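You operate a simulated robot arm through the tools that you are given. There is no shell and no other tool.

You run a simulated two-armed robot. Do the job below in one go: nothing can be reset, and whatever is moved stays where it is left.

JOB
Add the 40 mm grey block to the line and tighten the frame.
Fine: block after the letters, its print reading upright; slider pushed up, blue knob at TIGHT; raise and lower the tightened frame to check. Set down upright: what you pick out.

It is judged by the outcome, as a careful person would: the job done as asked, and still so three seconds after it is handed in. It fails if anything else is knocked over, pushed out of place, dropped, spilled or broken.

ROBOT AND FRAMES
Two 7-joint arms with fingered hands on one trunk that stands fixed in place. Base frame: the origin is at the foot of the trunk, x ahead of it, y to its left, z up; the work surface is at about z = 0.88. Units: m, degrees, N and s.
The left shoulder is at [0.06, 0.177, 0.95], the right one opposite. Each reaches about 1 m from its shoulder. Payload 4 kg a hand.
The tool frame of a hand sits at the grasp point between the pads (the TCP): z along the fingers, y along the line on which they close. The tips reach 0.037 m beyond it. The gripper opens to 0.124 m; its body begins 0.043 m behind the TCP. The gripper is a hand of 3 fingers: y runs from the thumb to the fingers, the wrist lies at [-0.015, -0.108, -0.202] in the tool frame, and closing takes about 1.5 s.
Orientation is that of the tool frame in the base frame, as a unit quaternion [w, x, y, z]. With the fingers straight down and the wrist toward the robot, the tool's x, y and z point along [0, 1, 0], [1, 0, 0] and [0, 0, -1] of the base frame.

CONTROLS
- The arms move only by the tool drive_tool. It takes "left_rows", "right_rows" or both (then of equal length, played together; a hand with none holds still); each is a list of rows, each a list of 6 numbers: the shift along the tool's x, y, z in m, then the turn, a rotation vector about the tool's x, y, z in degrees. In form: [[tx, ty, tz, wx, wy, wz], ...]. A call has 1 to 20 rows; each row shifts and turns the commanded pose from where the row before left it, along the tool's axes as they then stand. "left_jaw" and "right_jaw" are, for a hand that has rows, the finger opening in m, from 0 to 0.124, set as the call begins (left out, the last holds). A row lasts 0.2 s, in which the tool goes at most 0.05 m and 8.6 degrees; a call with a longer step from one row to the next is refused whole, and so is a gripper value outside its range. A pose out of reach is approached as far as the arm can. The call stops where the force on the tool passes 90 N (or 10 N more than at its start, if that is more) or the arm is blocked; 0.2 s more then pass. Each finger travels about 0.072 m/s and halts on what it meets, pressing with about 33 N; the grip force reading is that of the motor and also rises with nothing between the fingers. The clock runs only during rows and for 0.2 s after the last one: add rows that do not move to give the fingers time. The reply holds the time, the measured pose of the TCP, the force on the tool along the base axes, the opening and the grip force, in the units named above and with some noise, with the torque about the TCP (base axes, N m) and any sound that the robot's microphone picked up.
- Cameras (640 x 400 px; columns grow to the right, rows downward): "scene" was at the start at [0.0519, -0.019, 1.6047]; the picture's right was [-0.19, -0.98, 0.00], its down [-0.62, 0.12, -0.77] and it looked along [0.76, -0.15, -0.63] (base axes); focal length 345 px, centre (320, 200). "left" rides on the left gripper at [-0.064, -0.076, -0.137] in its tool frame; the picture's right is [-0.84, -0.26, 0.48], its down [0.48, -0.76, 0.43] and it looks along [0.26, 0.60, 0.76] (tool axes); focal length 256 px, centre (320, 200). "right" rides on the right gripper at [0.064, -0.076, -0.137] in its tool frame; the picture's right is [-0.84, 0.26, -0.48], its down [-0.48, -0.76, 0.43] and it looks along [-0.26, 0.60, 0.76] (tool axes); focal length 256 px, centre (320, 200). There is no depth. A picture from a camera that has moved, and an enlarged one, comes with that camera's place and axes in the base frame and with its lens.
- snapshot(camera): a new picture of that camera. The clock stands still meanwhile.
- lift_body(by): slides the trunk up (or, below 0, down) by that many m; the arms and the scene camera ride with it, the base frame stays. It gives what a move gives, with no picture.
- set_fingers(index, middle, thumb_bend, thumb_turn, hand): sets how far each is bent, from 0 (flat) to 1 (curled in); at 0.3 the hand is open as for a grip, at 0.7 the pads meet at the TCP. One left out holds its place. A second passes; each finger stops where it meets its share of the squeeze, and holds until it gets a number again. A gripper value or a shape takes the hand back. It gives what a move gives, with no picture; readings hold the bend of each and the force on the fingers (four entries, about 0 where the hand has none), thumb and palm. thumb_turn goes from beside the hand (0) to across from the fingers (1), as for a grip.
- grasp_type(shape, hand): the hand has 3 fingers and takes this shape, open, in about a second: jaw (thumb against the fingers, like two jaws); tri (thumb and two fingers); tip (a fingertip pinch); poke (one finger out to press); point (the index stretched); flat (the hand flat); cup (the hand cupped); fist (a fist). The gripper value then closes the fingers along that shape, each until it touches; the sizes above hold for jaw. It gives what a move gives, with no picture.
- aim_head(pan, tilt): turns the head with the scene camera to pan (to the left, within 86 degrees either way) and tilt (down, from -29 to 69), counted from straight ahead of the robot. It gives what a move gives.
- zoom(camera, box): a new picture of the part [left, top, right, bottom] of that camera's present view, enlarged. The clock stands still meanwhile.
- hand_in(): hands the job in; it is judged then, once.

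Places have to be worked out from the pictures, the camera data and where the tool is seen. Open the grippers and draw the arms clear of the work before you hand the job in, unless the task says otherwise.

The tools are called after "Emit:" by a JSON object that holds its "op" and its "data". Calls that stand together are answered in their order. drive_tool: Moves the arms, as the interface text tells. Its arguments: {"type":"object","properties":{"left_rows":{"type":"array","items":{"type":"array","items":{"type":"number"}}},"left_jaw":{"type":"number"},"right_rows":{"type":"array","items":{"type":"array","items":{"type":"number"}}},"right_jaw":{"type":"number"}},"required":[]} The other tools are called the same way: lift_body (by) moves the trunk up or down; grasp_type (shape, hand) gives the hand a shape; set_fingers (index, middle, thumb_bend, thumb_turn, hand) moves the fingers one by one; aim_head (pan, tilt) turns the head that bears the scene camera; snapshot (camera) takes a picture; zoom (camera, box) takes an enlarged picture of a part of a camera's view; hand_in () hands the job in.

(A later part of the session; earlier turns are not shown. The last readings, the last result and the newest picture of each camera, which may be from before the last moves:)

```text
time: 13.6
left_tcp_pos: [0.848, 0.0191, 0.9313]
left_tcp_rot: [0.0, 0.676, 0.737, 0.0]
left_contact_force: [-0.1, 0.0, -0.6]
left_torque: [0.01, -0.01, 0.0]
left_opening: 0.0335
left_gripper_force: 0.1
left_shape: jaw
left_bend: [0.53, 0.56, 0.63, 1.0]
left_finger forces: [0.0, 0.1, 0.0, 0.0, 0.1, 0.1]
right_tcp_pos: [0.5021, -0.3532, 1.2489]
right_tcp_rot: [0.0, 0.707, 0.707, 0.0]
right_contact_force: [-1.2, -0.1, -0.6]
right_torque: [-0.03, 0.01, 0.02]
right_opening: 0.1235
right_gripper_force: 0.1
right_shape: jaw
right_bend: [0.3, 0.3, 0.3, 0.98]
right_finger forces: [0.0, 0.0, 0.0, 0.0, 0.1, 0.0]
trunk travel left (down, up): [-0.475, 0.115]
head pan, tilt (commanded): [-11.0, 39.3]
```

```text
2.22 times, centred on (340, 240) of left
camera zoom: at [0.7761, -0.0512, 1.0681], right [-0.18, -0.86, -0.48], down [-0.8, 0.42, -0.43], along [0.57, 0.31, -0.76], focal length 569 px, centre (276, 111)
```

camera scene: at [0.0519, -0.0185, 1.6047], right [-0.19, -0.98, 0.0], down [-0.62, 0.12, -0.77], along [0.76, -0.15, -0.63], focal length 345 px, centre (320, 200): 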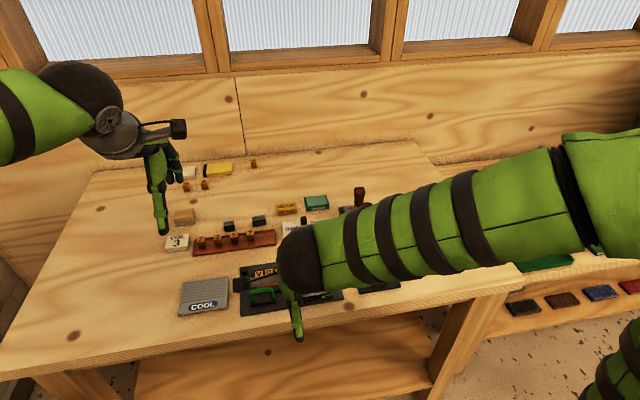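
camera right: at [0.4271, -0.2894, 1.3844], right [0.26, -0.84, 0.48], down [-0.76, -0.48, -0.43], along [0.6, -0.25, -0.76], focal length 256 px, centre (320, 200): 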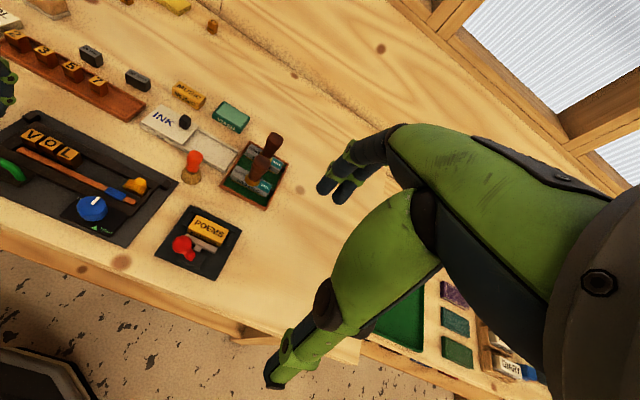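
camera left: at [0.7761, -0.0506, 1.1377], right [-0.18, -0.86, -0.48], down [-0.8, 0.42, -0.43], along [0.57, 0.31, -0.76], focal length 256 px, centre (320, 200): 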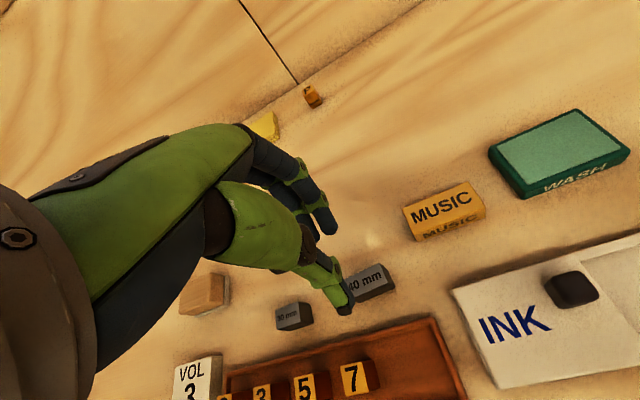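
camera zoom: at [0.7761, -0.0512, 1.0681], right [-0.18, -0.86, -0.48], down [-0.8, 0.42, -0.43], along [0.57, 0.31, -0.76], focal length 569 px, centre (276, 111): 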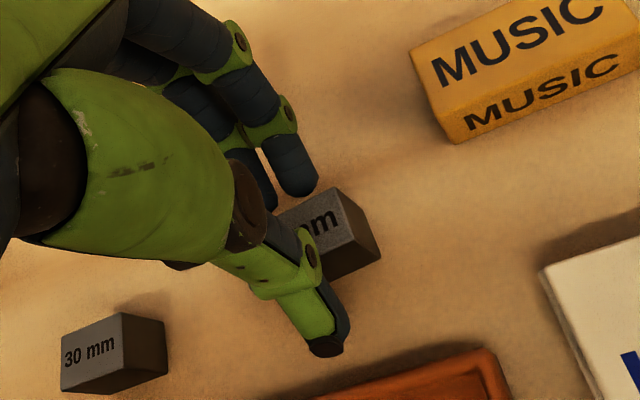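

Released cleanly with the block still in place. I go up one more millimetre and close again, then lift.

Emit:
{"op": "drive_tool", "data": {"left_rows": [[0, 0, -0.001, 0, 0, 0], [0, 0, 0, 0, 0, 0], [0, 0, 0, 0, 0, 0], [0, 0, 0, 0, 0, 0], [0, 0, 0, 0, 0, 0]], "left_jaw": 0.0}}

Emit:
{"op": "drive_tool", "data": {"left_rows": [[0, 0, -0.005, 0, 0, 0], [0, 0, -0.01, 0, 0, 0], [0, 0, -0.02, 0, 0, 0], [0, 0, -0.025, 0, 0, 0], [0, 0, 0, 0, 0, 0]]}}

Emit:
{"op": "zoom", "data": {"camera": "left", "box": [240, 150, 440, 330]}}

Emit:
{"op": "zoom", "data": {"camera": "scene", "box": [220, 160, 300, 220]}}

```text
time: 14.8
left_tcp_pos: [0.8469, 0.019, 0.9334]
left_tcp_rot: [0.0, 0.675, 0.737, 0.0]
left_contact_force: [-0.7, -1.1, -0.3]
left_torque: [-0.02, 0.02, 0.0]
left_opening: 0.0166
left_gripper_force: 32.8
left_shape: jaw
left_bend: [0.61, 0.62, 0.67, 1.0]
left_finger forces: [19.7, 11.5, 0.0, 0.1, 30.3, 0.1]
right_tcp_pos: [0.5022, -0.3523, 1.2489]
right_tcp_rot: [-0.001, 0.707, 0.707, 0.0]
right_contact_force: [0.0, -0.2, 0.1]
right_torque: [0.01, -0.03, -0.01]
right_opening: 0.1236
right_gripper_force: 0.0
right_shape: jaw
right_bend: [0.3, 0.3, 0.3, 0.98]
right_finger forces: [0.0, 0.1, 0.0, 0.1, 0.0, 0.0]
trunk travel left (down, up): [-0.475, 0.115]
head pan, tilt (commanded): [-11.0, 39.3]
```

```text
time: 16.0
left_tcp_pos: [0.8457, 0.0184, 0.9916]
left_tcp_rot: [-0.001, 0.675, 0.738, 0.0]
left_contact_force: [0.7, -1.1, -1.8]
left_torque: [-0.02, -0.04, 0.02]
left_opening: 0.0166
left_gripper_force: 33.1
left_shape: jaw
left_bend: [0.61, 0.62, 0.67, 1.0]
left_finger forces: [19.7, 11.5, 0.0, 0.0, 30.3, 0.0]
right_tcp_pos: [0.502, -0.3538, 1.2477]
right_tcp_rot: [0.001, 0.707, 0.707, 0.0]
right_contact_force: [-0.3, -0.6, 1.2]
right_torque: [0.0, -0.03, 0.01]
right_opening: 0.1237
right_gripper_force: 0.1
right_shape: jaw
right_bend: [0.3, 0.3, 0.3, 0.98]
right_finger forces: [0.0, 0.0, 0.0, 0.0, 0.0, 0.0]
trunk travel left (down, up): [-0.475, 0.115]
head pan, tilt (commanded): [-11.0, 39.3]
```

```text
2.22 times, centred on (340, 240) of left
camera zoom: at [0.7744, -0.0521, 1.1289], right [-0.18, -0.86, -0.48], down [-0.8, 0.42, -0.43], along [0.57, 0.31, -0.76], focal length 569 px, centre (276, 111)
```

zoom: 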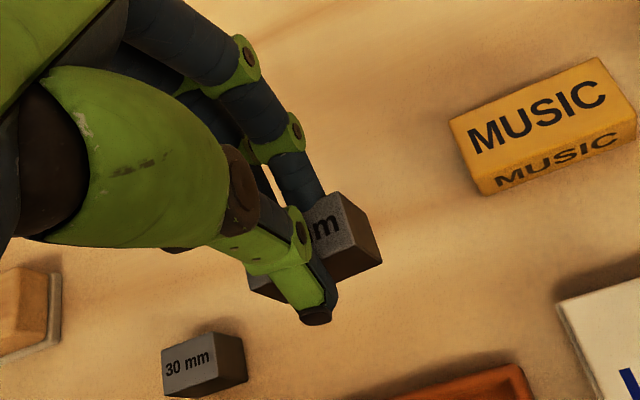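

```text
6.67 times, centred on (260, 190) of scene
camera zoom: at [0.0522, -0.0191, 1.6047], right [-0.19, -0.98, 0.0], down [-0.62, 0.12, -0.77], along [0.76, -0.15, -0.63], focal length 2298 px, centre (720, 267)
```

zoom: 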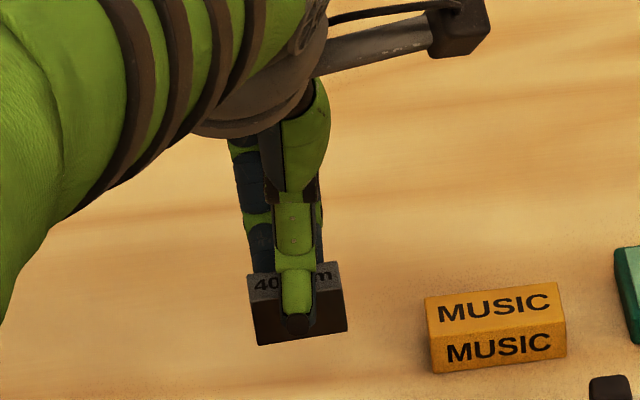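

The block is held level with about 9 mm of overlap. I raise it, turn to zero yaw to match the frame, and carry it high over to the gap between L and the slider.

Emit:
{"op": "drive_tool", "data": {"left_rows": [[0, 0, -0.02, 0, 0, 0], [0, 0, -0.018, 0, 0, 2.5], [0, 0, 0, 0, 0, 2.5], [-0.0119, -0.0308, 0, 0, 0, 0], [-0.0119, -0.0308, 0, 0, 0, 0], [-0.0119, -0.0308, 0, 0, 0, 0], [-0.0119, -0.0308, 0, 0, 0, 0], [-0.0119, -0.0308, 0, 0, 0, 0], [-0.0119, -0.0308, 0, 0, 0, 0], [-0.0119, -0.0308, 0, 0, 0, 0], [0, 0, 0, 0, 0, 0]]}}

Emit:
{"op": "snapshot", "data": {"camera": "left"}}

Emit:
{"op": "snapshot", "data": {"camera": "scene"}}

Emit:
{"op": "snapshot", "data": {"camera": "right"}}

```text
time: 18.4
left_tcp_pos: [0.6303, -0.064, 1.0305]
left_tcp_rot: [0.0, 0.707, 0.707, 0.0]
left_contact_force: [-0.5, 0.3, -1.7]
left_torque: [0.01, -0.01, 0.03]
left_opening: 0.0164
left_gripper_force: 33.3
left_shape: jaw
left_bend: [0.61, 0.62, 0.67, 1.0]
left_finger forces: [19.5, 11.5, 0.0, 0.1, 30.3, 0.1]
right_tcp_pos: [0.5023, -0.3522, 1.2482]
right_tcp_rot: [0.0, 0.707, 0.707, 0.0]
right_contact_force: [-0.2, 0.6, 0.0]
right_torque: [-0.01, -0.03, 0.01]
right_opening: 0.1238
right_gripper_force: 0.0
right_shape: jaw
right_bend: [0.3, 0.3, 0.3, 0.98]
right_finger forces: [0.1, 0.0, 0.0, 0.1, 0.0, 0.1]
trunk travel left (down, up): [-0.475, 0.115]
head pan, tilt (commanded): [-11.0, 39.3]
```

```text
taken
camera left: at [0.5533, -0.129, 1.1674], right [-0.26, -0.84, -0.48], down [-0.76, 0.48, -0.43], along [0.6, 0.26, -0.76], focal length 256 px, centre (320, 200)
```

left: 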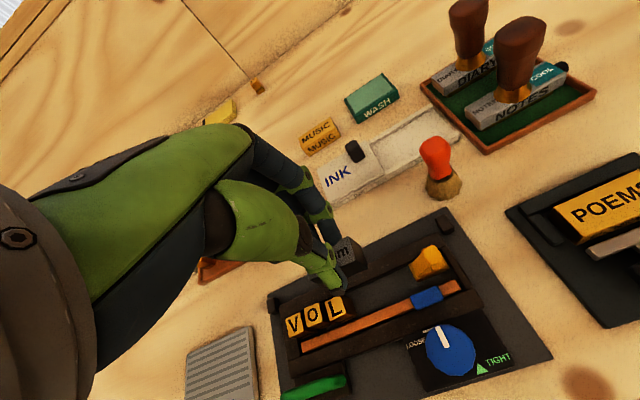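

```text
taken
camera scene: at [0.0524, -0.0189, 1.6047], right [-0.19, -0.98, 0.0], down [-0.62, 0.12, -0.77], along [0.76, -0.15, -0.63], focal length 345 px, centre (320, 200)
```

scene: 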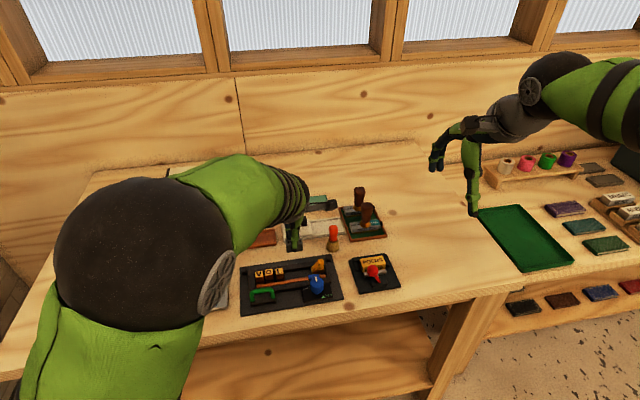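

```text
taken
camera right: at [0.427, -0.2886, 1.3845], right [0.26, -0.84, 0.48], down [-0.76, -0.48, -0.43], along [0.6, -0.26, -0.76], focal length 256 px, centre (320, 200)
```

right: 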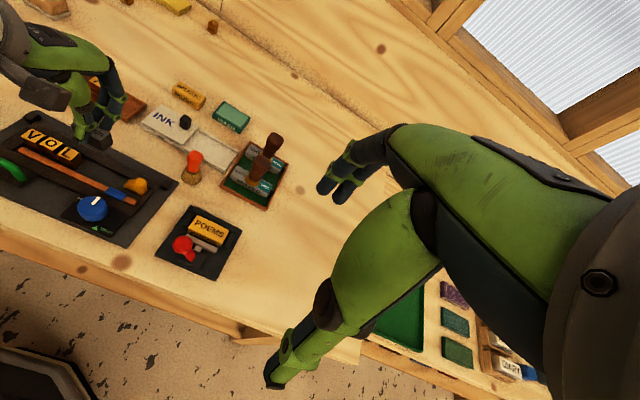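

The block hangs over the frame; I lower to ~15 mm above letter tops and check alignment from head and left cameras.

Emit:
{"op": "drive_tool", "data": {"left_rows": [[0, 0, 0.02, 0, 0, 0], [0, 0, 0.02, 0, 0, 0], [0, 0, 0.014, 0, 0, 0], [0, 0, 0, 0, 0, 0]]}}

Emit:
{"op": "zoom", "data": {"camera": "left", "box": [260, 200, 480, 340]}}

Emit:
{"op": "zoom", "data": {"camera": "scene", "box": [240, 220, 350, 310]}}

Emit:
{"op": "zoom", "data": {"camera": "right", "box": [0, 70, 200, 250]}}

```text
time: 19.4
left_tcp_pos: [0.6317, -0.0663, 0.9758]
left_tcp_rot: [0.001, 0.707, 0.707, 0.001]
left_contact_force: [0.5, -0.5, -1.7]
left_torque: [0.01, 0.0, -0.01]
left_opening: 0.0169
left_gripper_force: 33.2
left_shape: jaw
left_bend: [0.61, 0.62, 0.67, 1.0]
left_finger forces: [19.6, 11.5, 0.1, 0.1, 30.2, 0.0]
right_tcp_pos: [0.5017, -0.3526, 1.2474]
right_tcp_rot: [0.0, 0.707, 0.707, 0.0]
right_contact_force: [0.2, 0.2, 0.0]
right_torque: [0.02, -0.02, -0.01]
right_opening: 0.1236
right_gripper_force: 0.1
right_shape: jaw
right_bend: [0.3, 0.3, 0.3, 0.98]
right_finger forces: [0.1, 0.0, 0.0, 0.1, 0.1, 0.0]
trunk travel left (down, up): [-0.475, 0.115]
head pan, tilt (commanded): [-11.0, 39.3]
```

```text
2.86 times, centred on (370, 270) of left
camera zoom: at [0.555, -0.1293, 1.1133], right [-0.26, -0.84, -0.48], down [-0.76, 0.48, -0.43], along [0.6, 0.26, -0.76], focal length 731 px, centre (177, 0)
```

zoom: 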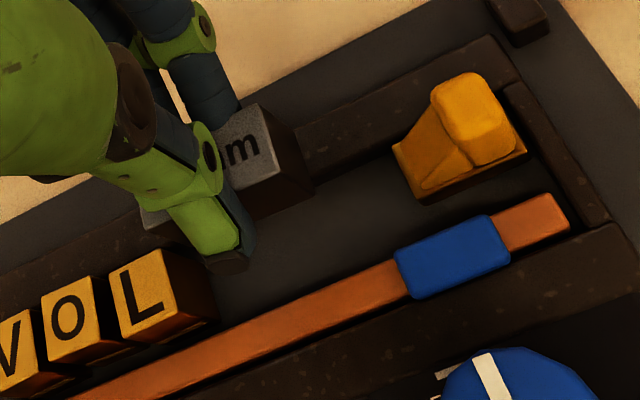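

```text
4.44 times, centred on (295, 265) of scene
camera zoom: at [0.0519, -0.0191, 1.6047], right [-0.19, -0.98, 0.0], down [-0.62, 0.12, -0.77], along [0.76, -0.15, -0.63], focal length 1532 px, centre (431, -89)
```

zoom: 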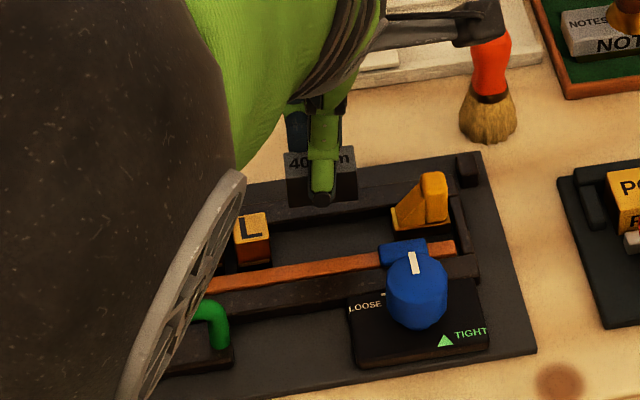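

```text
2.22 times, centred on (100, 160) of right
camera zoom: at [0.4265, -0.2888, 1.3847], right [0.26, -0.84, 0.48], down [-0.76, -0.48, -0.43], along [0.6, -0.26, -0.76], focal length 569 px, centre (809, 289)
```

zoom: 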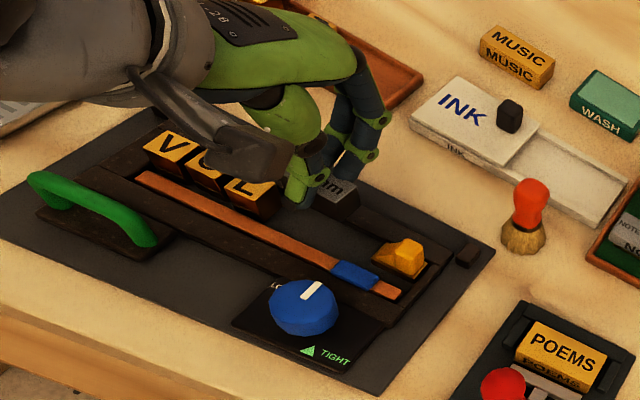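

I zoom in on the rail edge next to the block and on L to compare the depth position of block and rail.

Emit:
{"op": "zoom", "data": {"camera": "scene", "box": [285, 245, 345, 290]}}

Emit:
{"op": "zoom", "data": {"camera": "left", "box": [300, 220, 400, 310]}}

```text
8.89 times, centred on (315, 268) of scene
camera zoom: at [0.0519, -0.0191, 1.6047], right [-0.19, -0.98, 0.0], down [-0.62, 0.12, -0.77], along [0.76, -0.15, -0.63], focal length 3064 px, centre (364, -400)
```

zoom: 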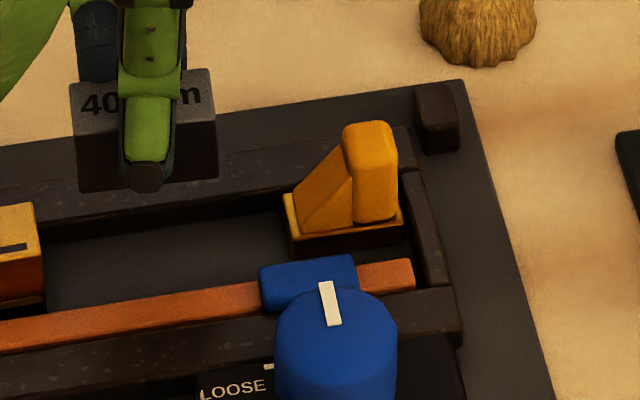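

```text
4.44 times, centred on (350, 265) of left
camera zoom: at [0.555, -0.1293, 1.1133], right [-0.26, -0.84, -0.48], down [-0.76, 0.48, -0.43], along [0.6, 0.26, -0.76], focal length 1138 px, centre (187, -89)
```

zoom: 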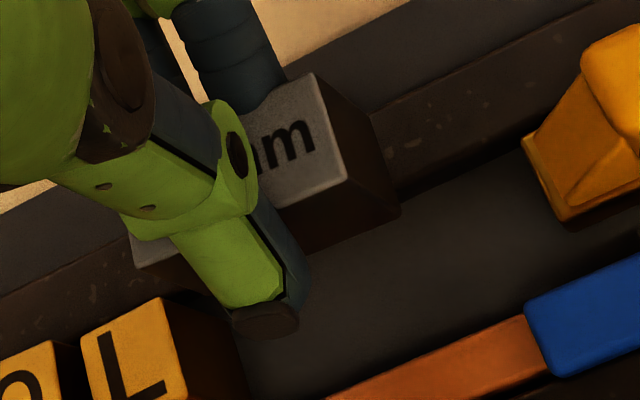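

Both cameras agree the block needs to come ~9 mm toward the robot to clear the far rail by about 2 mm. I shift it and lower most of the way, then check before the last few millimetres.

Emit:
{"op": "drive_tool", "data": {"left_rows": [[0.001, -0.0045, 0, 0, 0, 0], [0.001, -0.0045, 0, 0, 0, 0], [0, 0, 0, 0, 0, 0], [0, 0, 0.008, 0, 0, 0], [0, 0, 0.008, 0, 0, 0], [0, 0, 0, 0, 0, 0]]}}

Emit:
{"op": "zoom", "data": {"camera": "scene", "box": [285, 245, 345, 290]}}

Emit:
{"op": "zoom", "data": {"camera": "left", "box": [300, 220, 400, 310]}}

```text
time: 20.8
left_tcp_pos: [0.6209, -0.0624, 0.9609]
left_tcp_rot: [0.0, 0.707, 0.707, 0.0]
left_contact_force: [-0.5, -0.3, -1.8]
left_torque: [-0.02, -0.01, -0.02]
left_opening: 0.0165
left_gripper_force: 32.9
left_shape: jaw
left_bend: [0.61, 0.62, 0.67, 1.0]
left_finger forces: [19.5, 11.5, 0.0, 0.1, 30.1, 0.1]
right_tcp_pos: [0.5019, -0.3522, 1.2483]
right_tcp_rot: [0.0, 0.707, 0.707, 0.0]
right_contact_force: [0.4, 0.6, 1.2]
right_torque: [0.0, -0.01, -0.01]
right_opening: 0.1237
right_gripper_force: 0.1
right_shape: jaw
right_bend: [0.3, 0.3, 0.3, 0.98]
right_finger forces: [0.0, 0.0, 0.1, 0.0, 0.1, 0.0]
trunk travel left (down, up): [-0.475, 0.115]
head pan, tilt (commanded): [-11.0, 39.3]
```

```text
8.89 times, centred on (315, 268) of scene
camera zoom: at [0.0519, -0.0191, 1.6047], right [-0.19, -0.98, 0.0], down [-0.62, 0.12, -0.77], along [0.76, -0.15, -0.63], focal length 3064 px, centre (364, -400)
```

zoom: 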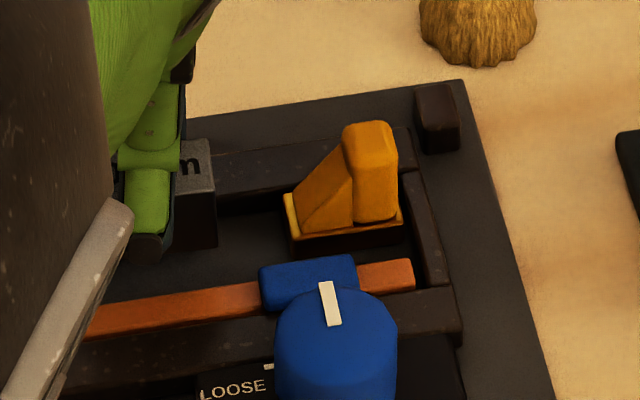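

```text
4.44 times, centred on (350, 265) of left
camera zoom: at [0.5433, -0.1268, 1.097], right [-0.26, -0.84, -0.48], down [-0.76, 0.48, -0.43], along [0.6, 0.26, -0.76], focal length 1138 px, centre (187, -89)
```

zoom: 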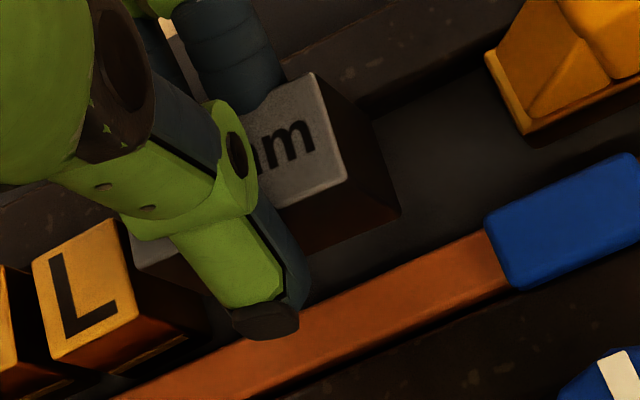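

The block is now ~5 mm clear of both the rail and the copper bar. I nudge it 2.5 mm back toward the rail and lower another 14 mm into the channel.

Emit:
{"op": "drive_tool", "data": {"left_rows": [[0, 0.0025, 0, 0, 0, 0], [0, 0, 0.005, 0, 0, 0], [0, 0, 0.005, 0, 0, 0], [0, 0, 0.004, 0, 0, 0], [0, 0, 0, 0, 0, 0]]}}

Emit:
{"op": "zoom", "data": {"camera": "scene", "box": [285, 245, 345, 290]}}

Emit:
{"op": "zoom", "data": {"camera": "left", "box": [300, 220, 400, 310]}}

```text
time: 22.0
left_tcp_pos: [0.6238, -0.0636, 0.9471]
left_tcp_rot: [0.001, 0.707, 0.707, 0.0]
left_contact_force: [0.0, 0.5, -1.9]
left_torque: [0.0, 0.01, -0.01]
left_opening: 0.0166
left_gripper_force: 33.2
left_shape: jaw
left_bend: [0.61, 0.62, 0.67, 1.0]
left_finger forces: [19.6, 11.5, 0.1, 0.0, 30.2, 0.0]
right_tcp_pos: [0.5027, -0.3529, 1.2478]
right_tcp_rot: [0.001, 0.707, 0.708, 0.0]
right_contact_force: [-0.1, -0.3, -0.1]
right_torque: [0.02, -0.03, 0.02]
right_opening: 0.1235
right_gripper_force: 0.1
right_shape: jaw
right_bend: [0.3, 0.3, 0.3, 0.98]
right_finger forces: [0.1, 0.0, 0.0, 0.1, 0.0, 0.0]
trunk travel left (down, up): [-0.475, 0.115]
head pan, tilt (commanded): [-11.0, 39.3]
```

```text
8.89 times, centred on (315, 268) of scene
camera zoom: at [0.052, -0.0191, 1.6047], right [-0.19, -0.98, 0.0], down [-0.62, 0.12, -0.77], along [0.76, -0.15, -0.63], focal length 3064 px, centre (364, -400)
```

zoom: 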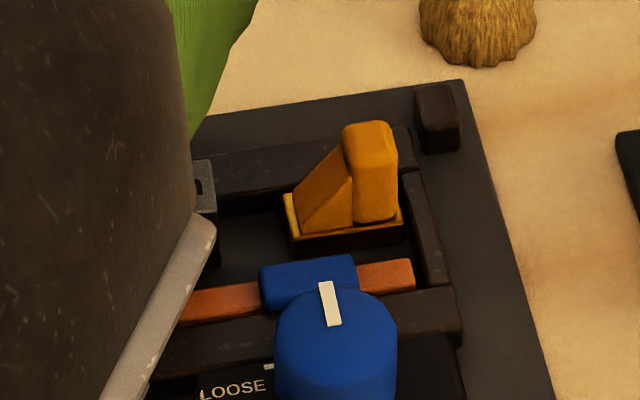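

```text
4.44 times, centred on (350, 265) of left
camera zoom: at [0.5469, -0.1277, 1.0835], right [-0.26, -0.84, -0.48], down [-0.76, 0.48, -0.43], along [0.6, 0.26, -0.76], focal length 1138 px, centre (187, -89)
```

zoom: 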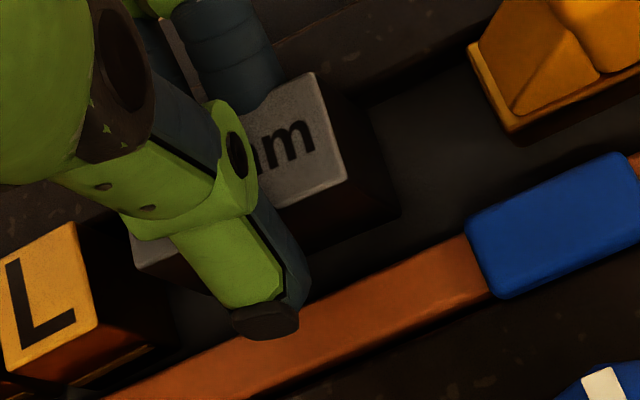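

The block is inside the channel with no contact yet. I lower in small steps, watching the vertical force.

Emit:
{"op": "drive_tool", "data": {"left_rows": [[0, 0, 0.002, 0, 0, 0], [0, 0, 0.002, 0, 0, 0], [0, 0, 0.001, 0, 0, 0], [0, 0, 0, 0, 0, 0]]}}

```text
time: 23.0
left_tcp_pos: [0.624, -0.0633, 0.9423]
left_tcp_rot: [0.0, 0.707, 0.708, 0.0]
left_contact_force: [0.6, 0.1, -1.6]
left_torque: [-0.03, -0.02, -0.01]
left_opening: 0.0166
left_gripper_force: 33.0
left_shape: jaw
left_bend: [0.61, 0.62, 0.67, 1.0]
left_finger forces: [19.6, 11.5, 0.0, 0.1, 30.2, 0.0]
right_tcp_pos: [0.5022, -0.3526, 1.2481]
right_tcp_rot: [0.0, 0.707, 0.707, 0.0]
right_contact_force: [-0.1, 0.3, 0.4]
right_torque: [-0.03, -0.01, 0.02]
right_opening: 0.1237
right_gripper_force: 0.0
right_shape: jaw
right_bend: [0.3, 0.3, 0.3, 0.98]
right_finger forces: [0.0, 0.0, 0.0, 0.1, 0.0, 0.0]
trunk travel left (down, up): [-0.475, 0.115]
head pan, tilt (commanded): [-11.0, 39.3]
```

Still hanging free (−1.6 N is just the block's weight). I continue down in 1 mm steps.

Emit:
{"op": "drive_tool", "data": {"left_rows": [[0, 0, 0.001, 0, 0, 0], [0, 0, 0.001, 0, 0, 0], [0, 0, 0, 0, 0, 0]]}}

```text
time: 23.8
left_tcp_pos: [0.6241, -0.0633, 0.9409]
left_tcp_rot: [0.0, 0.707, 0.707, 0.0]
left_contact_force: [-0.4, 0.8, -2.0]
left_torque: [0.0, 0.0, 0.02]
left_opening: 0.0166
left_gripper_force: 33.0
left_shape: jaw
left_bend: [0.61, 0.62, 0.67, 1.0]
left_finger forces: [19.6, 11.5, 0.1, 0.1, 30.2, 0.0]
right_tcp_pos: [0.5024, -0.3533, 1.2477]
right_tcp_rot: [0.0, 0.707, 0.707, 0.0]
right_contact_force: [1.9, -0.3, 0.4]
right_torque: [-0.02, -0.01, 0.04]
right_opening: 0.1236
right_gripper_force: 0.0
right_shape: jaw
right_bend: [0.3, 0.3, 0.3, 0.98]
right_finger forces: [0.1, 0.0, 0.0, 0.1, 0.0, 0.0]
trunk travel left (down, up): [-0.475, 0.115]
head pan, tilt (commanded): [-11.0, 39.3]
```

No contact yet at z≈0.9405; two more millimetres.

Emit:
{"op": "drive_tool", "data": {"left_rows": [[0, 0, 0.001, 0, 0, 0], [0, 0, 0, 0, 0, 0]]}}

Emit:
{"op": "drive_tool", "data": {"left_rows": [[0, 0, 0.001, 0, 0, 0], [0, 0, 0, 0, 0, 0]]}}

```text
time: 24.4
left_tcp_pos: [0.6238, -0.0632, 0.9404]
left_tcp_rot: [0.0, 0.706, 0.708, 0.0]
left_contact_force: [-0.5, -0.1, -2.0]
left_torque: [0.01, 0.0, 0.01]
left_opening: 0.0167
left_gripper_force: 33.3
left_shape: jaw
left_bend: [0.61, 0.62, 0.67, 1.0]
left_finger forces: [19.6, 11.5, 0.0, 0.0, 30.2, 0.0]
right_tcp_pos: [0.502, -0.3514, 1.2471]
right_tcp_rot: [0.0, 0.707, 0.707, 0.0]
right_contact_force: [-0.1, -0.2, -0.4]
right_torque: [-0.01, -0.02, -0.02]
right_opening: 0.1237
right_gripper_force: 0.1
right_shape: jaw
right_bend: [0.3, 0.3, 0.3, 0.98]
right_finger forces: [0.0, 0.0, 0.0, 0.0, 0.0, 0.0]
trunk travel left (down, up): [-0.475, 0.115]
head pan, tilt (commanded): [-11.0, 39.3]
```

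```text
time: 25.0
left_tcp_pos: [0.6251, -0.0626, 0.94]
left_tcp_rot: [0.001, 0.708, 0.707, 0.0]
left_contact_force: [0.8, -1.6, 2.7]
left_torque: [-0.03, -0.06, 0.02]
left_opening: 0.0168
left_gripper_force: 33.1
left_shape: jaw
left_bend: [0.61, 0.62, 0.67, 1.0]
left_finger forces: [20.0, 12.3, 0.0, 0.0, 31.4, 0.0]
right_tcp_pos: [0.5011, -0.353, 1.2479]
right_tcp_rot: [-0.001, 0.707, 0.707, 0.0]
right_contact_force: [-0.8, -0.1, 0.4]
right_torque: [-0.01, 0.01, -0.03]
right_opening: 0.1238
right_gripper_force: 0.1
right_shape: jaw
right_bend: [0.3, 0.3, 0.3, 0.98]
right_finger forces: [0.0, 0.1, 0.1, 0.1, 0.0, 0.0]
trunk travel left (down, up): [-0.475, 0.115]
head pan, tilt (commanded): [-11.0, 39.3]
```

The force rose to about +2.7 N: the block has touched down (or fingertips met the rail). I check the view before releasing.

Emit:
{"op": "zoom", "data": {"camera": "left", "box": [280, 200, 420, 320]}}

Emit:
{"op": "zoom", "data": {"camera": "right", "box": [40, 80, 180, 190]}}

```text
3.33 times, centred on (350, 260) of left
camera zoom: at [0.5468, -0.1269, 1.0753], right [-0.26, -0.84, -0.48], down [-0.76, 0.48, -0.44], along [0.6, 0.25, -0.76], focal length 853 px, centre (220, 0)
```

zoom: 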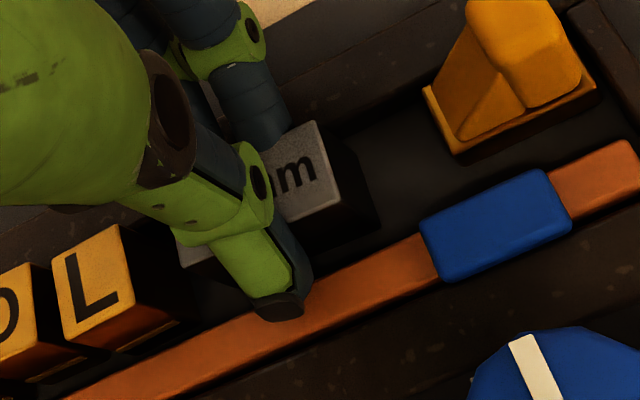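

```text
3.64 times, centred on (110, 135) of right
camera zoom: at [0.4263, -0.289, 1.3848], right [0.26, -0.84, 0.48], down [-0.76, -0.48, -0.43], along [0.6, -0.26, -0.76], focal length 931 px, centre (1084, 436)
```

zoom: 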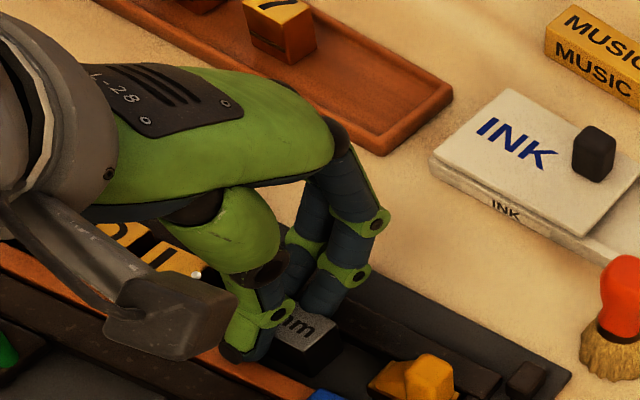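

The block sits in the channel beside L with its print facing the robot. I open the fingers a little to release it.

Emit:
{"op": "drive_tool", "data": {"left_rows": [[0, 0, 0, 0, 0, 0], [0, 0, 0, 0, 0, 0], [0, 0, 0, 0, 0, 0]], "left_jaw": 0.036}}

Emit:
{"op": "zoom", "data": {"camera": "left", "box": [280, 200, 420, 320]}}

```text
time: 25.8
left_tcp_pos: [0.6232, -0.0615, 0.9383]
left_tcp_rot: [0.0, 0.707, 0.707, 0.0]
left_contact_force: [-0.1, -1.2, 0.3]
left_torque: [0.0, 0.02, 0.01]
left_opening: 0.0357
left_gripper_force: 0.1
left_shape: jaw
left_bend: [0.52, 0.55, 0.62, 1.0]
left_finger forces: [0.0, 0.1, 0.0, 0.1, 0.1, 0.0]
right_tcp_pos: [0.5015, -0.3513, 1.2479]
right_tcp_rot: [0.0, 0.708, 0.707, 0.0]
right_contact_force: [-0.5, 0.5, -0.6]
right_torque: [-0.03, -0.02, 0.0]
right_opening: 0.1236
right_gripper_force: 0.1
right_shape: jaw
right_bend: [0.3, 0.3, 0.3, 0.98]
right_finger forces: [0.0, 0.0, 0.0, 0.0, 0.0, 0.0]
trunk travel left (down, up): [-0.475, 0.115]
head pan, tilt (commanded): [-11.0, 39.3]
```

```text
3.33 times, centred on (350, 260) of left
camera zoom: at [0.5469, -0.1264, 1.0745], right [-0.26, -0.84, -0.48], down [-0.76, 0.48, -0.43], along [0.6, 0.26, -0.76], focal length 853 px, centre (220, 0)
```

zoom: 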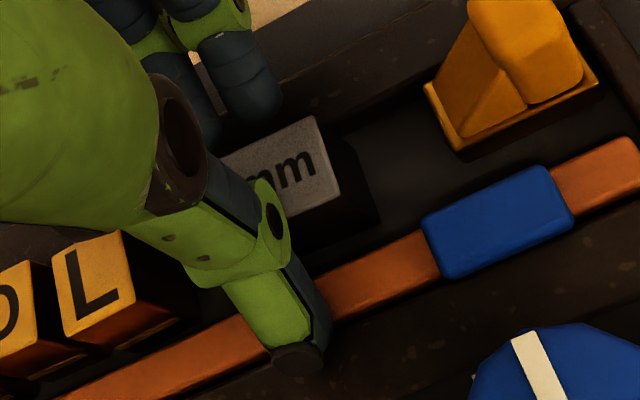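

The block stands by itself in the channel. I raise the left hand straight up and away, then look at the frame.

Emit:
{"op": "drive_tool", "data": {"left_rows": [[0, 0, -0.01, 0, 0, 0], [0, 0, -0.02, 0, 0, 0], [0, 0, -0.03, 0, 0, 0], [0, 0, -0.04, 0, 0, 0], [0.04, -0.005, -0.02, 0, 0, 0], [0.045, -0.01, -0.01, 0, 0, 0], [0.045, -0.01, -0.01, 0, 0, 0], [0.045, -0.01, -0.01, 0, 0, 0], [0, 0, 0, 0, 0, 0]]}}

Emit:
{"op": "zoom", "data": {"camera": "scene", "box": [230, 250, 350, 320]}}

Emit:
{"op": "snapshot", "data": {"camera": "left"}}

Emit:
{"op": "snapshot", "data": {"camera": "scene"}}

```text
time: 27.8
left_tcp_pos: [0.5905, 0.1144, 1.0892]
left_tcp_rot: [0.0, 0.708, 0.706, 0.001]
left_contact_force: [0.8, -0.5, 0.2]
left_torque: [-0.01, -0.02, 0.0]
left_opening: 0.0357
left_gripper_force: 0.0
left_shape: jaw
left_bend: [0.52, 0.55, 0.62, 1.0]
left_finger forces: [0.1, 0.0, 0.0, 0.0, 0.0, 0.0]
right_tcp_pos: [0.5018, -0.3532, 1.2465]
right_tcp_rot: [0.0, 0.707, 0.707, 0.0]
right_contact_force: [-0.4, -0.2, -0.1]
right_torque: [0.01, 0.0, -0.01]
right_opening: 0.1238
right_gripper_force: 0.1
right_shape: jaw
right_bend: [0.3, 0.3, 0.3, 0.98]
right_finger forces: [0.0, 0.0, 0.0, 0.1, 0.1, 0.0]
trunk travel left (down, up): [-0.475, 0.115]
head pan, tilt (commanded): [-11.0, 39.3]
```

```text
5.33 times, centred on (290, 285) of scene
camera zoom: at [0.052, -0.0197, 1.6047], right [-0.19, -0.98, 0.0], down [-0.62, 0.12, -0.77], along [0.76, -0.15, -0.63], focal length 1838 px, centre (480, -253)
```

zoom: 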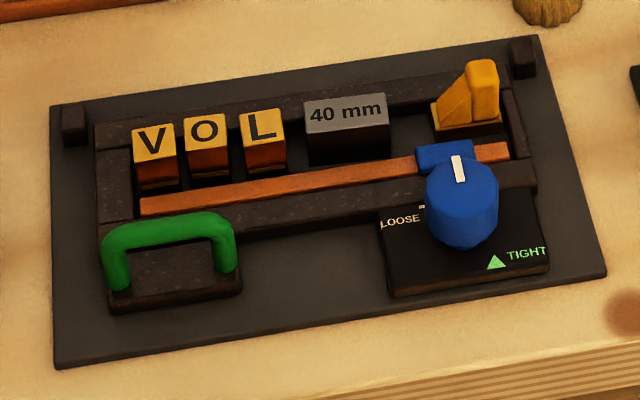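

```text
taken
camera left: at [0.513, 0.0509, 1.2243], right [-0.26, -0.84, -0.48], down [-0.76, 0.48, -0.43], along [0.6, 0.26, -0.76], focal length 256 px, centre (320, 200)
```

left: 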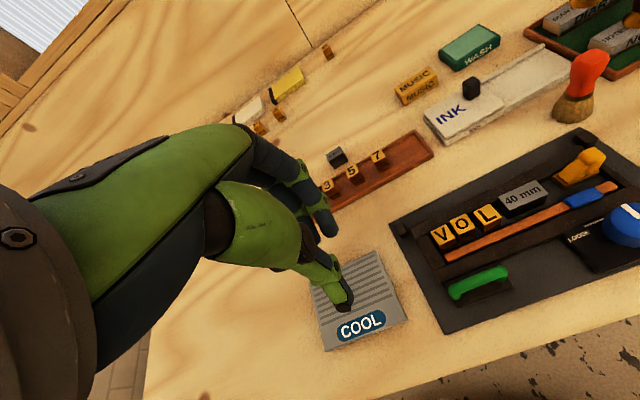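

```text
taken
camera scene: at [0.052, -0.0197, 1.6047], right [-0.19, -0.98, 0.0], down [-0.62, 0.12, -0.77], along [0.76, -0.15, -0.63], focal length 345 px, centre (320, 200)
```

scene: 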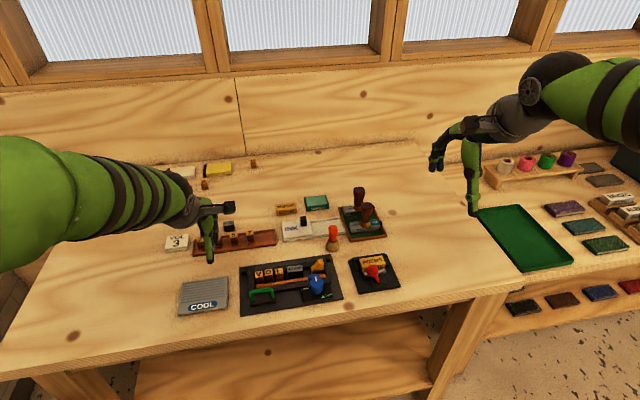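

The line now reads V O L [40 mm]. Next the amber slider: I'll use the right hand to grip its upright knob (about (0.630, −0.131)) and slide it left; the brush stands close behind at ~(0.69, −0.18), so I hover high first with a narrow opening to check clearances.

Emit:
{"op": "drive_tool", "data": {"right_rows": [[0.0222, 0.0128, 0.018, 0, 0, 0], [0.0222, 0.0128, 0.018, 0, 0, 0], [0.0222, 0.0128, 0.018, 0, 0, 0], [0.0222, 0.0128, 0.018, 0, 0, 0], [0.0222, 0.0128, 0.018, 0, 0, 0], [0.0222, 0.0128, 0.018, 0, 0, 0], [0.0222, 0.0128, 0.018, 0, 0, 0], [0.0222, 0.0128, 0.018, 0, 0, 0], [0.0222, 0.0128, 0.018, 0, 0, 0], [0.0222, 0.0128, 0.018, 0, 0, 0], [0, 0, 0, 0, 0, 0]], "right_jaw": 0.04}}

Emit:
{"op": "snapshot", "data": {"camera": "right"}}

Emit:
{"op": "zoom", "data": {"camera": "scene", "box": [240, 210, 400, 320]}}

Emit:
{"op": "snapshot", "data": {"camera": "left"}}

```text
time: 30.2
left_tcp_pos: [0.5896, 0.1146, 1.0888]
left_tcp_rot: [0.0, 0.707, 0.708, 0.0]
left_contact_force: [0.2, -0.5, 0.6]
left_torque: [0.05, -0.02, -0.01]
left_opening: 0.0356
left_gripper_force: 0.0
left_shape: jaw
left_bend: [0.52, 0.55, 0.62, 1.0]
left_finger forces: [0.0, 0.1, 0.1, 0.1, 0.1, 0.0]
right_tcp_pos: [0.6282, -0.127, 1.0695]
right_tcp_rot: [-0.001, 0.707, 0.707, -0.001]
right_contact_force: [0.1, -0.5, 1.5]
right_torque: [0.0, 0.02, -0.01]
right_opening: 0.0403
right_gripper_force: 0.0
right_shape: jaw
right_bend: [0.5, 0.53, 0.61, 1.0]
right_finger forces: [0.0, 0.0, 0.0, 0.0, 0.1, 0.0]
trunk travel left (down, up): [-0.475, 0.115]
head pan, tilt (commanded): [-11.0, 39.3]
```

```text
taken
camera right: at [0.5544, -0.0631, 1.2063], right [0.26, -0.84, 0.48], down [-0.76, -0.48, -0.43], along [0.6, -0.26, -0.76], focal length 256 px, centre (320, 200)
```

right: 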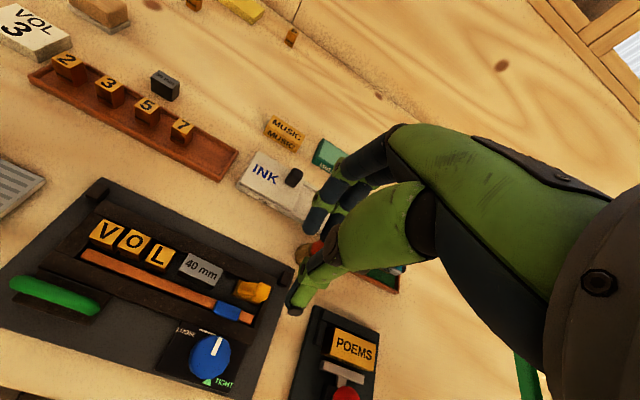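

```text
3.64 times, centred on (320, 265) of scene
camera zoom: at [0.0517, -0.0192, 1.6047], right [-0.19, -0.98, 0.0], down [-0.62, 0.12, -0.77], along [0.76, -0.15, -0.63], focal length 1253 px, centre (320, -36)
```

zoom: 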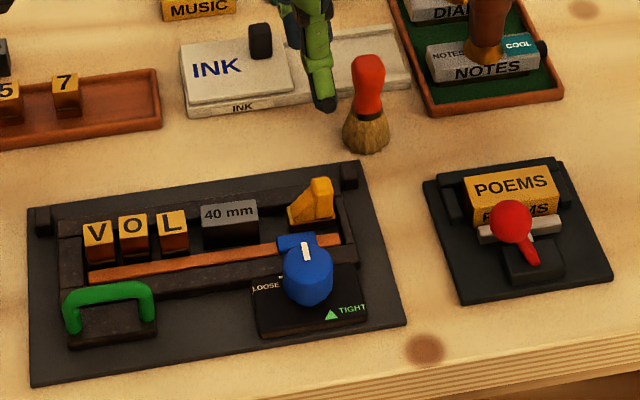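

```text
taken
camera left: at [0.513, 0.051, 1.2245], right [-0.26, -0.84, -0.48], down [-0.76, 0.48, -0.43], along [0.6, 0.26, -0.76], focal length 256 px, centre (320, 200)
```

left: 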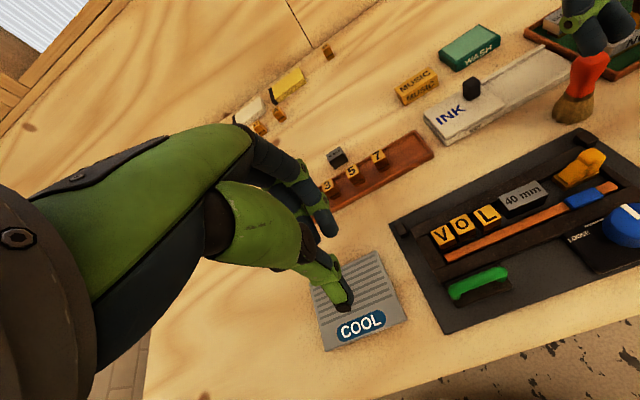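

Brush is ~40 mm beyond the slider in depth and ~30 mm to the right of where the fingers go, so there is room. I line up on the knob and lower partway to verify.

Emit:
{"op": "drive_tool", "data": {"right_rows": [[-0.004, 0.002, 0.02, 0, 0, 0], [0, 0, 0.03, 0, 0, 0], [0, 0, 0.03, 0, 0, 0], [0, 0, 0.016, 0, 0, 0], [0, 0, 0, 0, 0, 0]]}}

Emit:
{"op": "zoom", "data": {"camera": "right", "box": [200, 170, 400, 330]}}

Emit:
{"op": "zoom", "data": {"camera": "scene", "box": [270, 220, 360, 300]}}

Emit:
{"op": "zoom", "data": {"camera": "left", "box": [480, 80, 640, 260]}}

```text
time: 31.4
left_tcp_pos: [0.5895, 0.1153, 1.0868]
left_tcp_rot: [0.0, 0.707, 0.707, 0.0]
left_contact_force: [0.2, -0.7, 0.3]
left_torque: [0.01, 0.03, 0.0]
left_opening: 0.0356
left_gripper_force: 0.0
left_shape: jaw
left_bend: [0.52, 0.55, 0.62, 1.0]
left_finger forces: [0.1, 0.1, 0.0, 0.1, 0.1, 0.1]
right_tcp_pos: [0.6315, -0.1316, 0.9744]
right_tcp_rot: [0.0, 0.707, 0.707, -0.001]
right_contact_force: [0.2, 0.0, 0.0]
right_torque: [0.04, 0.02, 0.0]
right_opening: 0.0403
right_gripper_force: 0.0
right_shape: jaw
right_bend: [0.5, 0.53, 0.61, 1.0]
right_finger forces: [0.0, 0.0, 0.0, 0.0, 0.1, 0.0]
trunk travel left (down, up): [-0.475, 0.115]
head pan, tilt (commanded): [-11.0, 39.3]
```

```text
2.50 times, centred on (300, 250) of right
camera zoom: at [0.5563, -0.0683, 1.1116], right [0.26, -0.84, 0.48], down [-0.76, -0.48, -0.43], along [0.6, -0.26, -0.76], focal length 640 px, centre (370, 75)
```

zoom: 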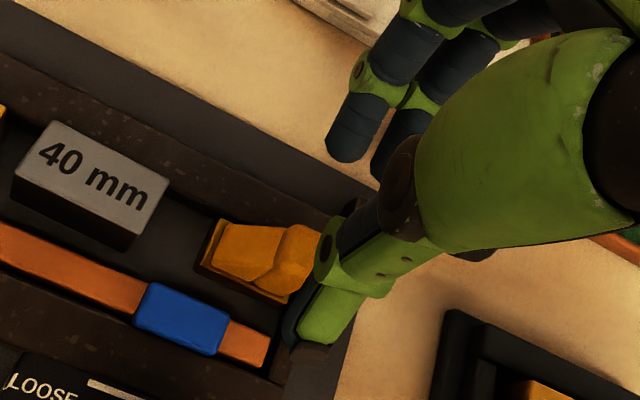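

```text
5.00 times, centred on (315, 260) of scene
camera zoom: at [0.0518, -0.019, 1.6047], right [-0.19, -0.98, 0.0], down [-0.62, 0.12, -0.77], along [0.76, -0.15, -0.63], focal length 1723 px, centre (345, -100)
```

zoom: 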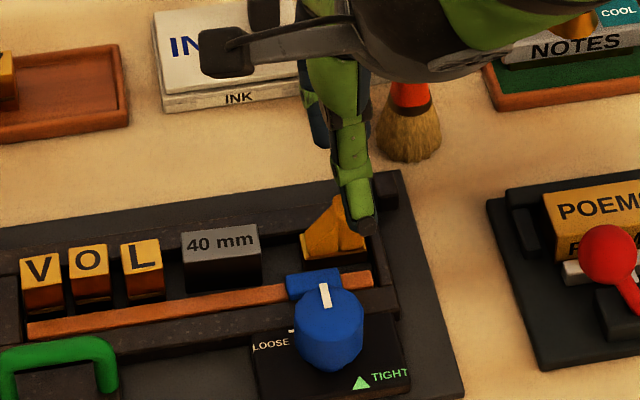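

```text
2.22 times, centred on (560, 170) of left
camera zoom: at [0.5132, 0.0512, 1.2244], right [-0.26, -0.84, -0.48], down [-0.76, 0.48, -0.43], along [0.6, 0.25, -0.76], focal length 569 px, centre (-213, 267)
```

zoom: 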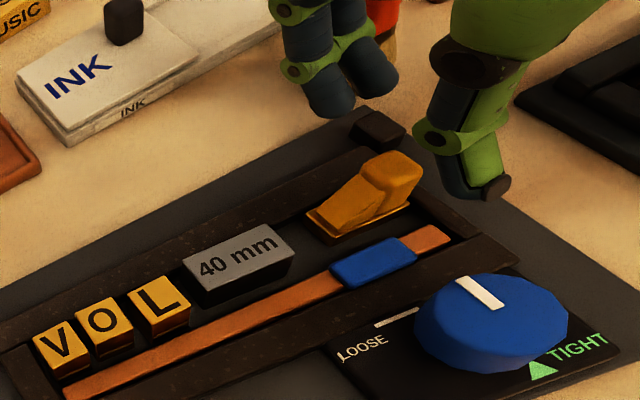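

Hand is centred to within ~3 mm; I shift 3 mm left and lower so the tips straddle the slider's knob, above rail height.

Emit:
{"op": "drive_tool", "data": {"right_rows": [[0.003, -0.0005, 0, 0, 0, 0], [0, 0, 0.012, 0, 0, 0], [0, 0, 0.012, 0, 0, 0], [0, 0, 0.007, 0, 0, 0], [0, 0, 0, 0, 0, 0]]}}

Emit:
{"op": "zoom", "data": {"camera": "right", "box": [200, 170, 400, 330]}}

Emit:
{"op": "zoom", "data": {"camera": "left", "box": [480, 80, 640, 260]}}

```text
time: 32.6
left_tcp_pos: [0.5897, 0.1146, 1.0876]
left_tcp_rot: [0.0, 0.707, 0.708, 0.0]
left_contact_force: [-0.2, -0.2, 0.7]
left_torque: [-0.02, 0.0, 0.0]
left_opening: 0.0354
left_gripper_force: 0.1
left_shape: jaw
left_bend: [0.52, 0.55, 0.62, 1.0]
left_finger forces: [0.1, 0.0, 0.1, 0.1, 0.0, 0.0]
right_tcp_pos: [0.6313, -0.1308, 0.9453]
right_tcp_rot: [0.0, 0.707, 0.707, 0.0]
right_contact_force: [0.4, -0.4, 0.4]
right_torque: [-0.04, -0.01, 0.01]
right_opening: 0.0404
right_gripper_force: 0.3
right_shape: jaw
right_bend: [0.5, 0.53, 0.61, 1.0]
right_finger forces: [0.0, 0.0, 0.0, 0.0, 0.0, 0.1]
trunk travel left (down, up): [-0.475, 0.115]
head pan, tilt (commanded): [-11.0, 39.3]
```

```text
2.50 times, centred on (300, 250) of right
camera zoom: at [0.5561, -0.0667, 1.0817], right [0.26, -0.84, 0.48], down [-0.76, -0.48, -0.43], along [0.6, -0.26, -0.76], focal length 640 px, centre (370, 75)
```

zoom: 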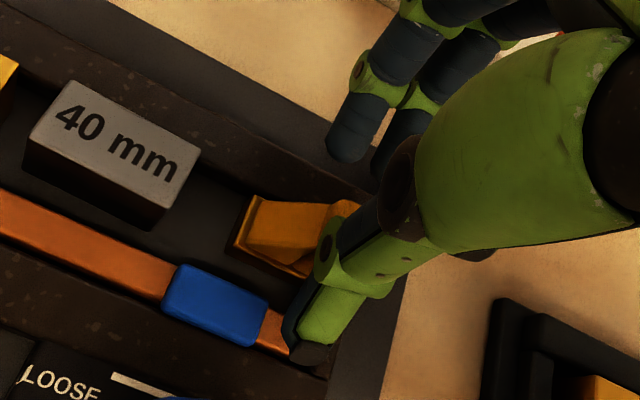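

```text
2.22 times, centred on (560, 170) of left
camera zoom: at [0.5132, 0.0513, 1.2244], right [-0.26, -0.84, -0.48], down [-0.76, 0.48, -0.43], along [0.6, 0.26, -0.76], focal length 569 px, centre (-213, 267)
```

zoom: 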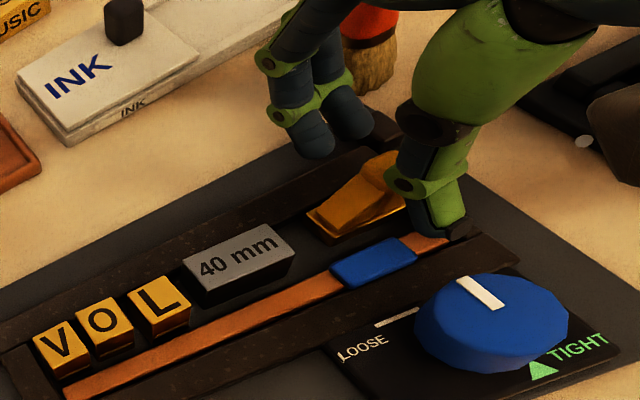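

The knob is between fingers and thumb. I close on it.

Emit:
{"op": "drive_tool", "data": {"right_rows": [[0, 0, 0, 0, 0, 0], [0, 0, 0, 0, 0, 0], [0, 0, 0, 0, 0, 0], [0, 0, 0, 0, 0, 0]], "right_jaw": 0.0}}

Emit:
{"op": "zoom", "data": {"camera": "right", "box": [200, 170, 400, 330]}}

Emit:
{"op": "zoom", "data": {"camera": "left", "box": [480, 80, 640, 260]}}

```text
time: 33.6
left_tcp_pos: [0.5903, 0.1154, 1.0889]
left_tcp_rot: [0.0, 0.707, 0.707, 0.0]
left_contact_force: [-0.3, 0.3, 0.1]
left_torque: [-0.01, -0.01, 0.0]
left_opening: 0.0357
left_gripper_force: 0.0
left_shape: jaw
left_bend: [0.52, 0.55, 0.62, 1.0]
left_finger forces: [0.1, 0.0, 0.1, 0.0, 0.0, 0.0]
right_tcp_pos: [0.6297, -0.1301, 0.9458]
right_tcp_rot: [0.0, 0.707, 0.707, 0.0]
right_contact_force: [-5.5, -0.6, 3.3]
right_torque: [-0.02, -0.11, -0.03]
right_opening: 0.0188
right_gripper_force: 32.9
right_shape: jaw
right_bend: [0.67, 0.68, 0.63, 1.0]
right_finger forces: [19.5, 9.9, 0.0, 0.0, 34.5, 0.1]
trunk travel left (down, up): [-0.475, 0.115]
head pan, tilt (commanded): [-11.0, 39.3]
```

```text
2.50 times, centred on (300, 250) of right
camera zoom: at [0.5556, -0.0669, 1.082], right [0.26, -0.84, 0.48], down [-0.76, -0.48, -0.43], along [0.6, -0.26, -0.76], focal length 640 px, centre (370, 75)
```

zoom: 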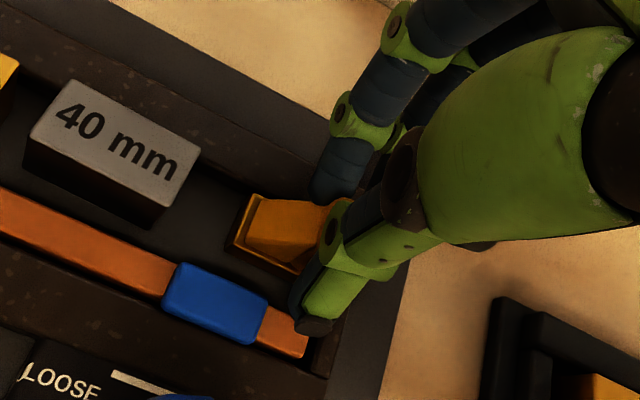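

```text
2.22 times, centred on (560, 170) of left
camera zoom: at [0.5126, 0.0512, 1.2246], right [-0.26, -0.84, -0.48], down [-0.76, 0.48, -0.43], along [0.6, 0.25, -0.76], focal length 569 px, centre (-213, 267)
```

zoom: 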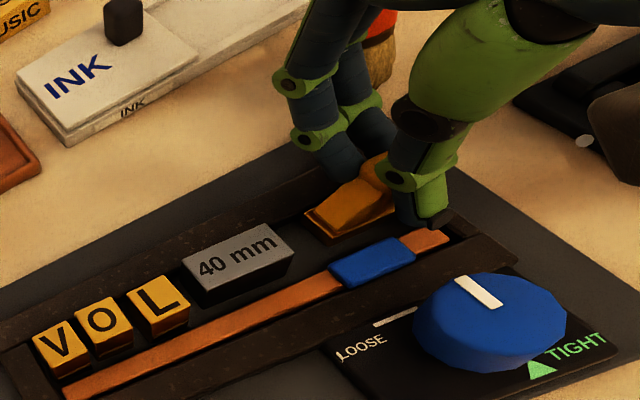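

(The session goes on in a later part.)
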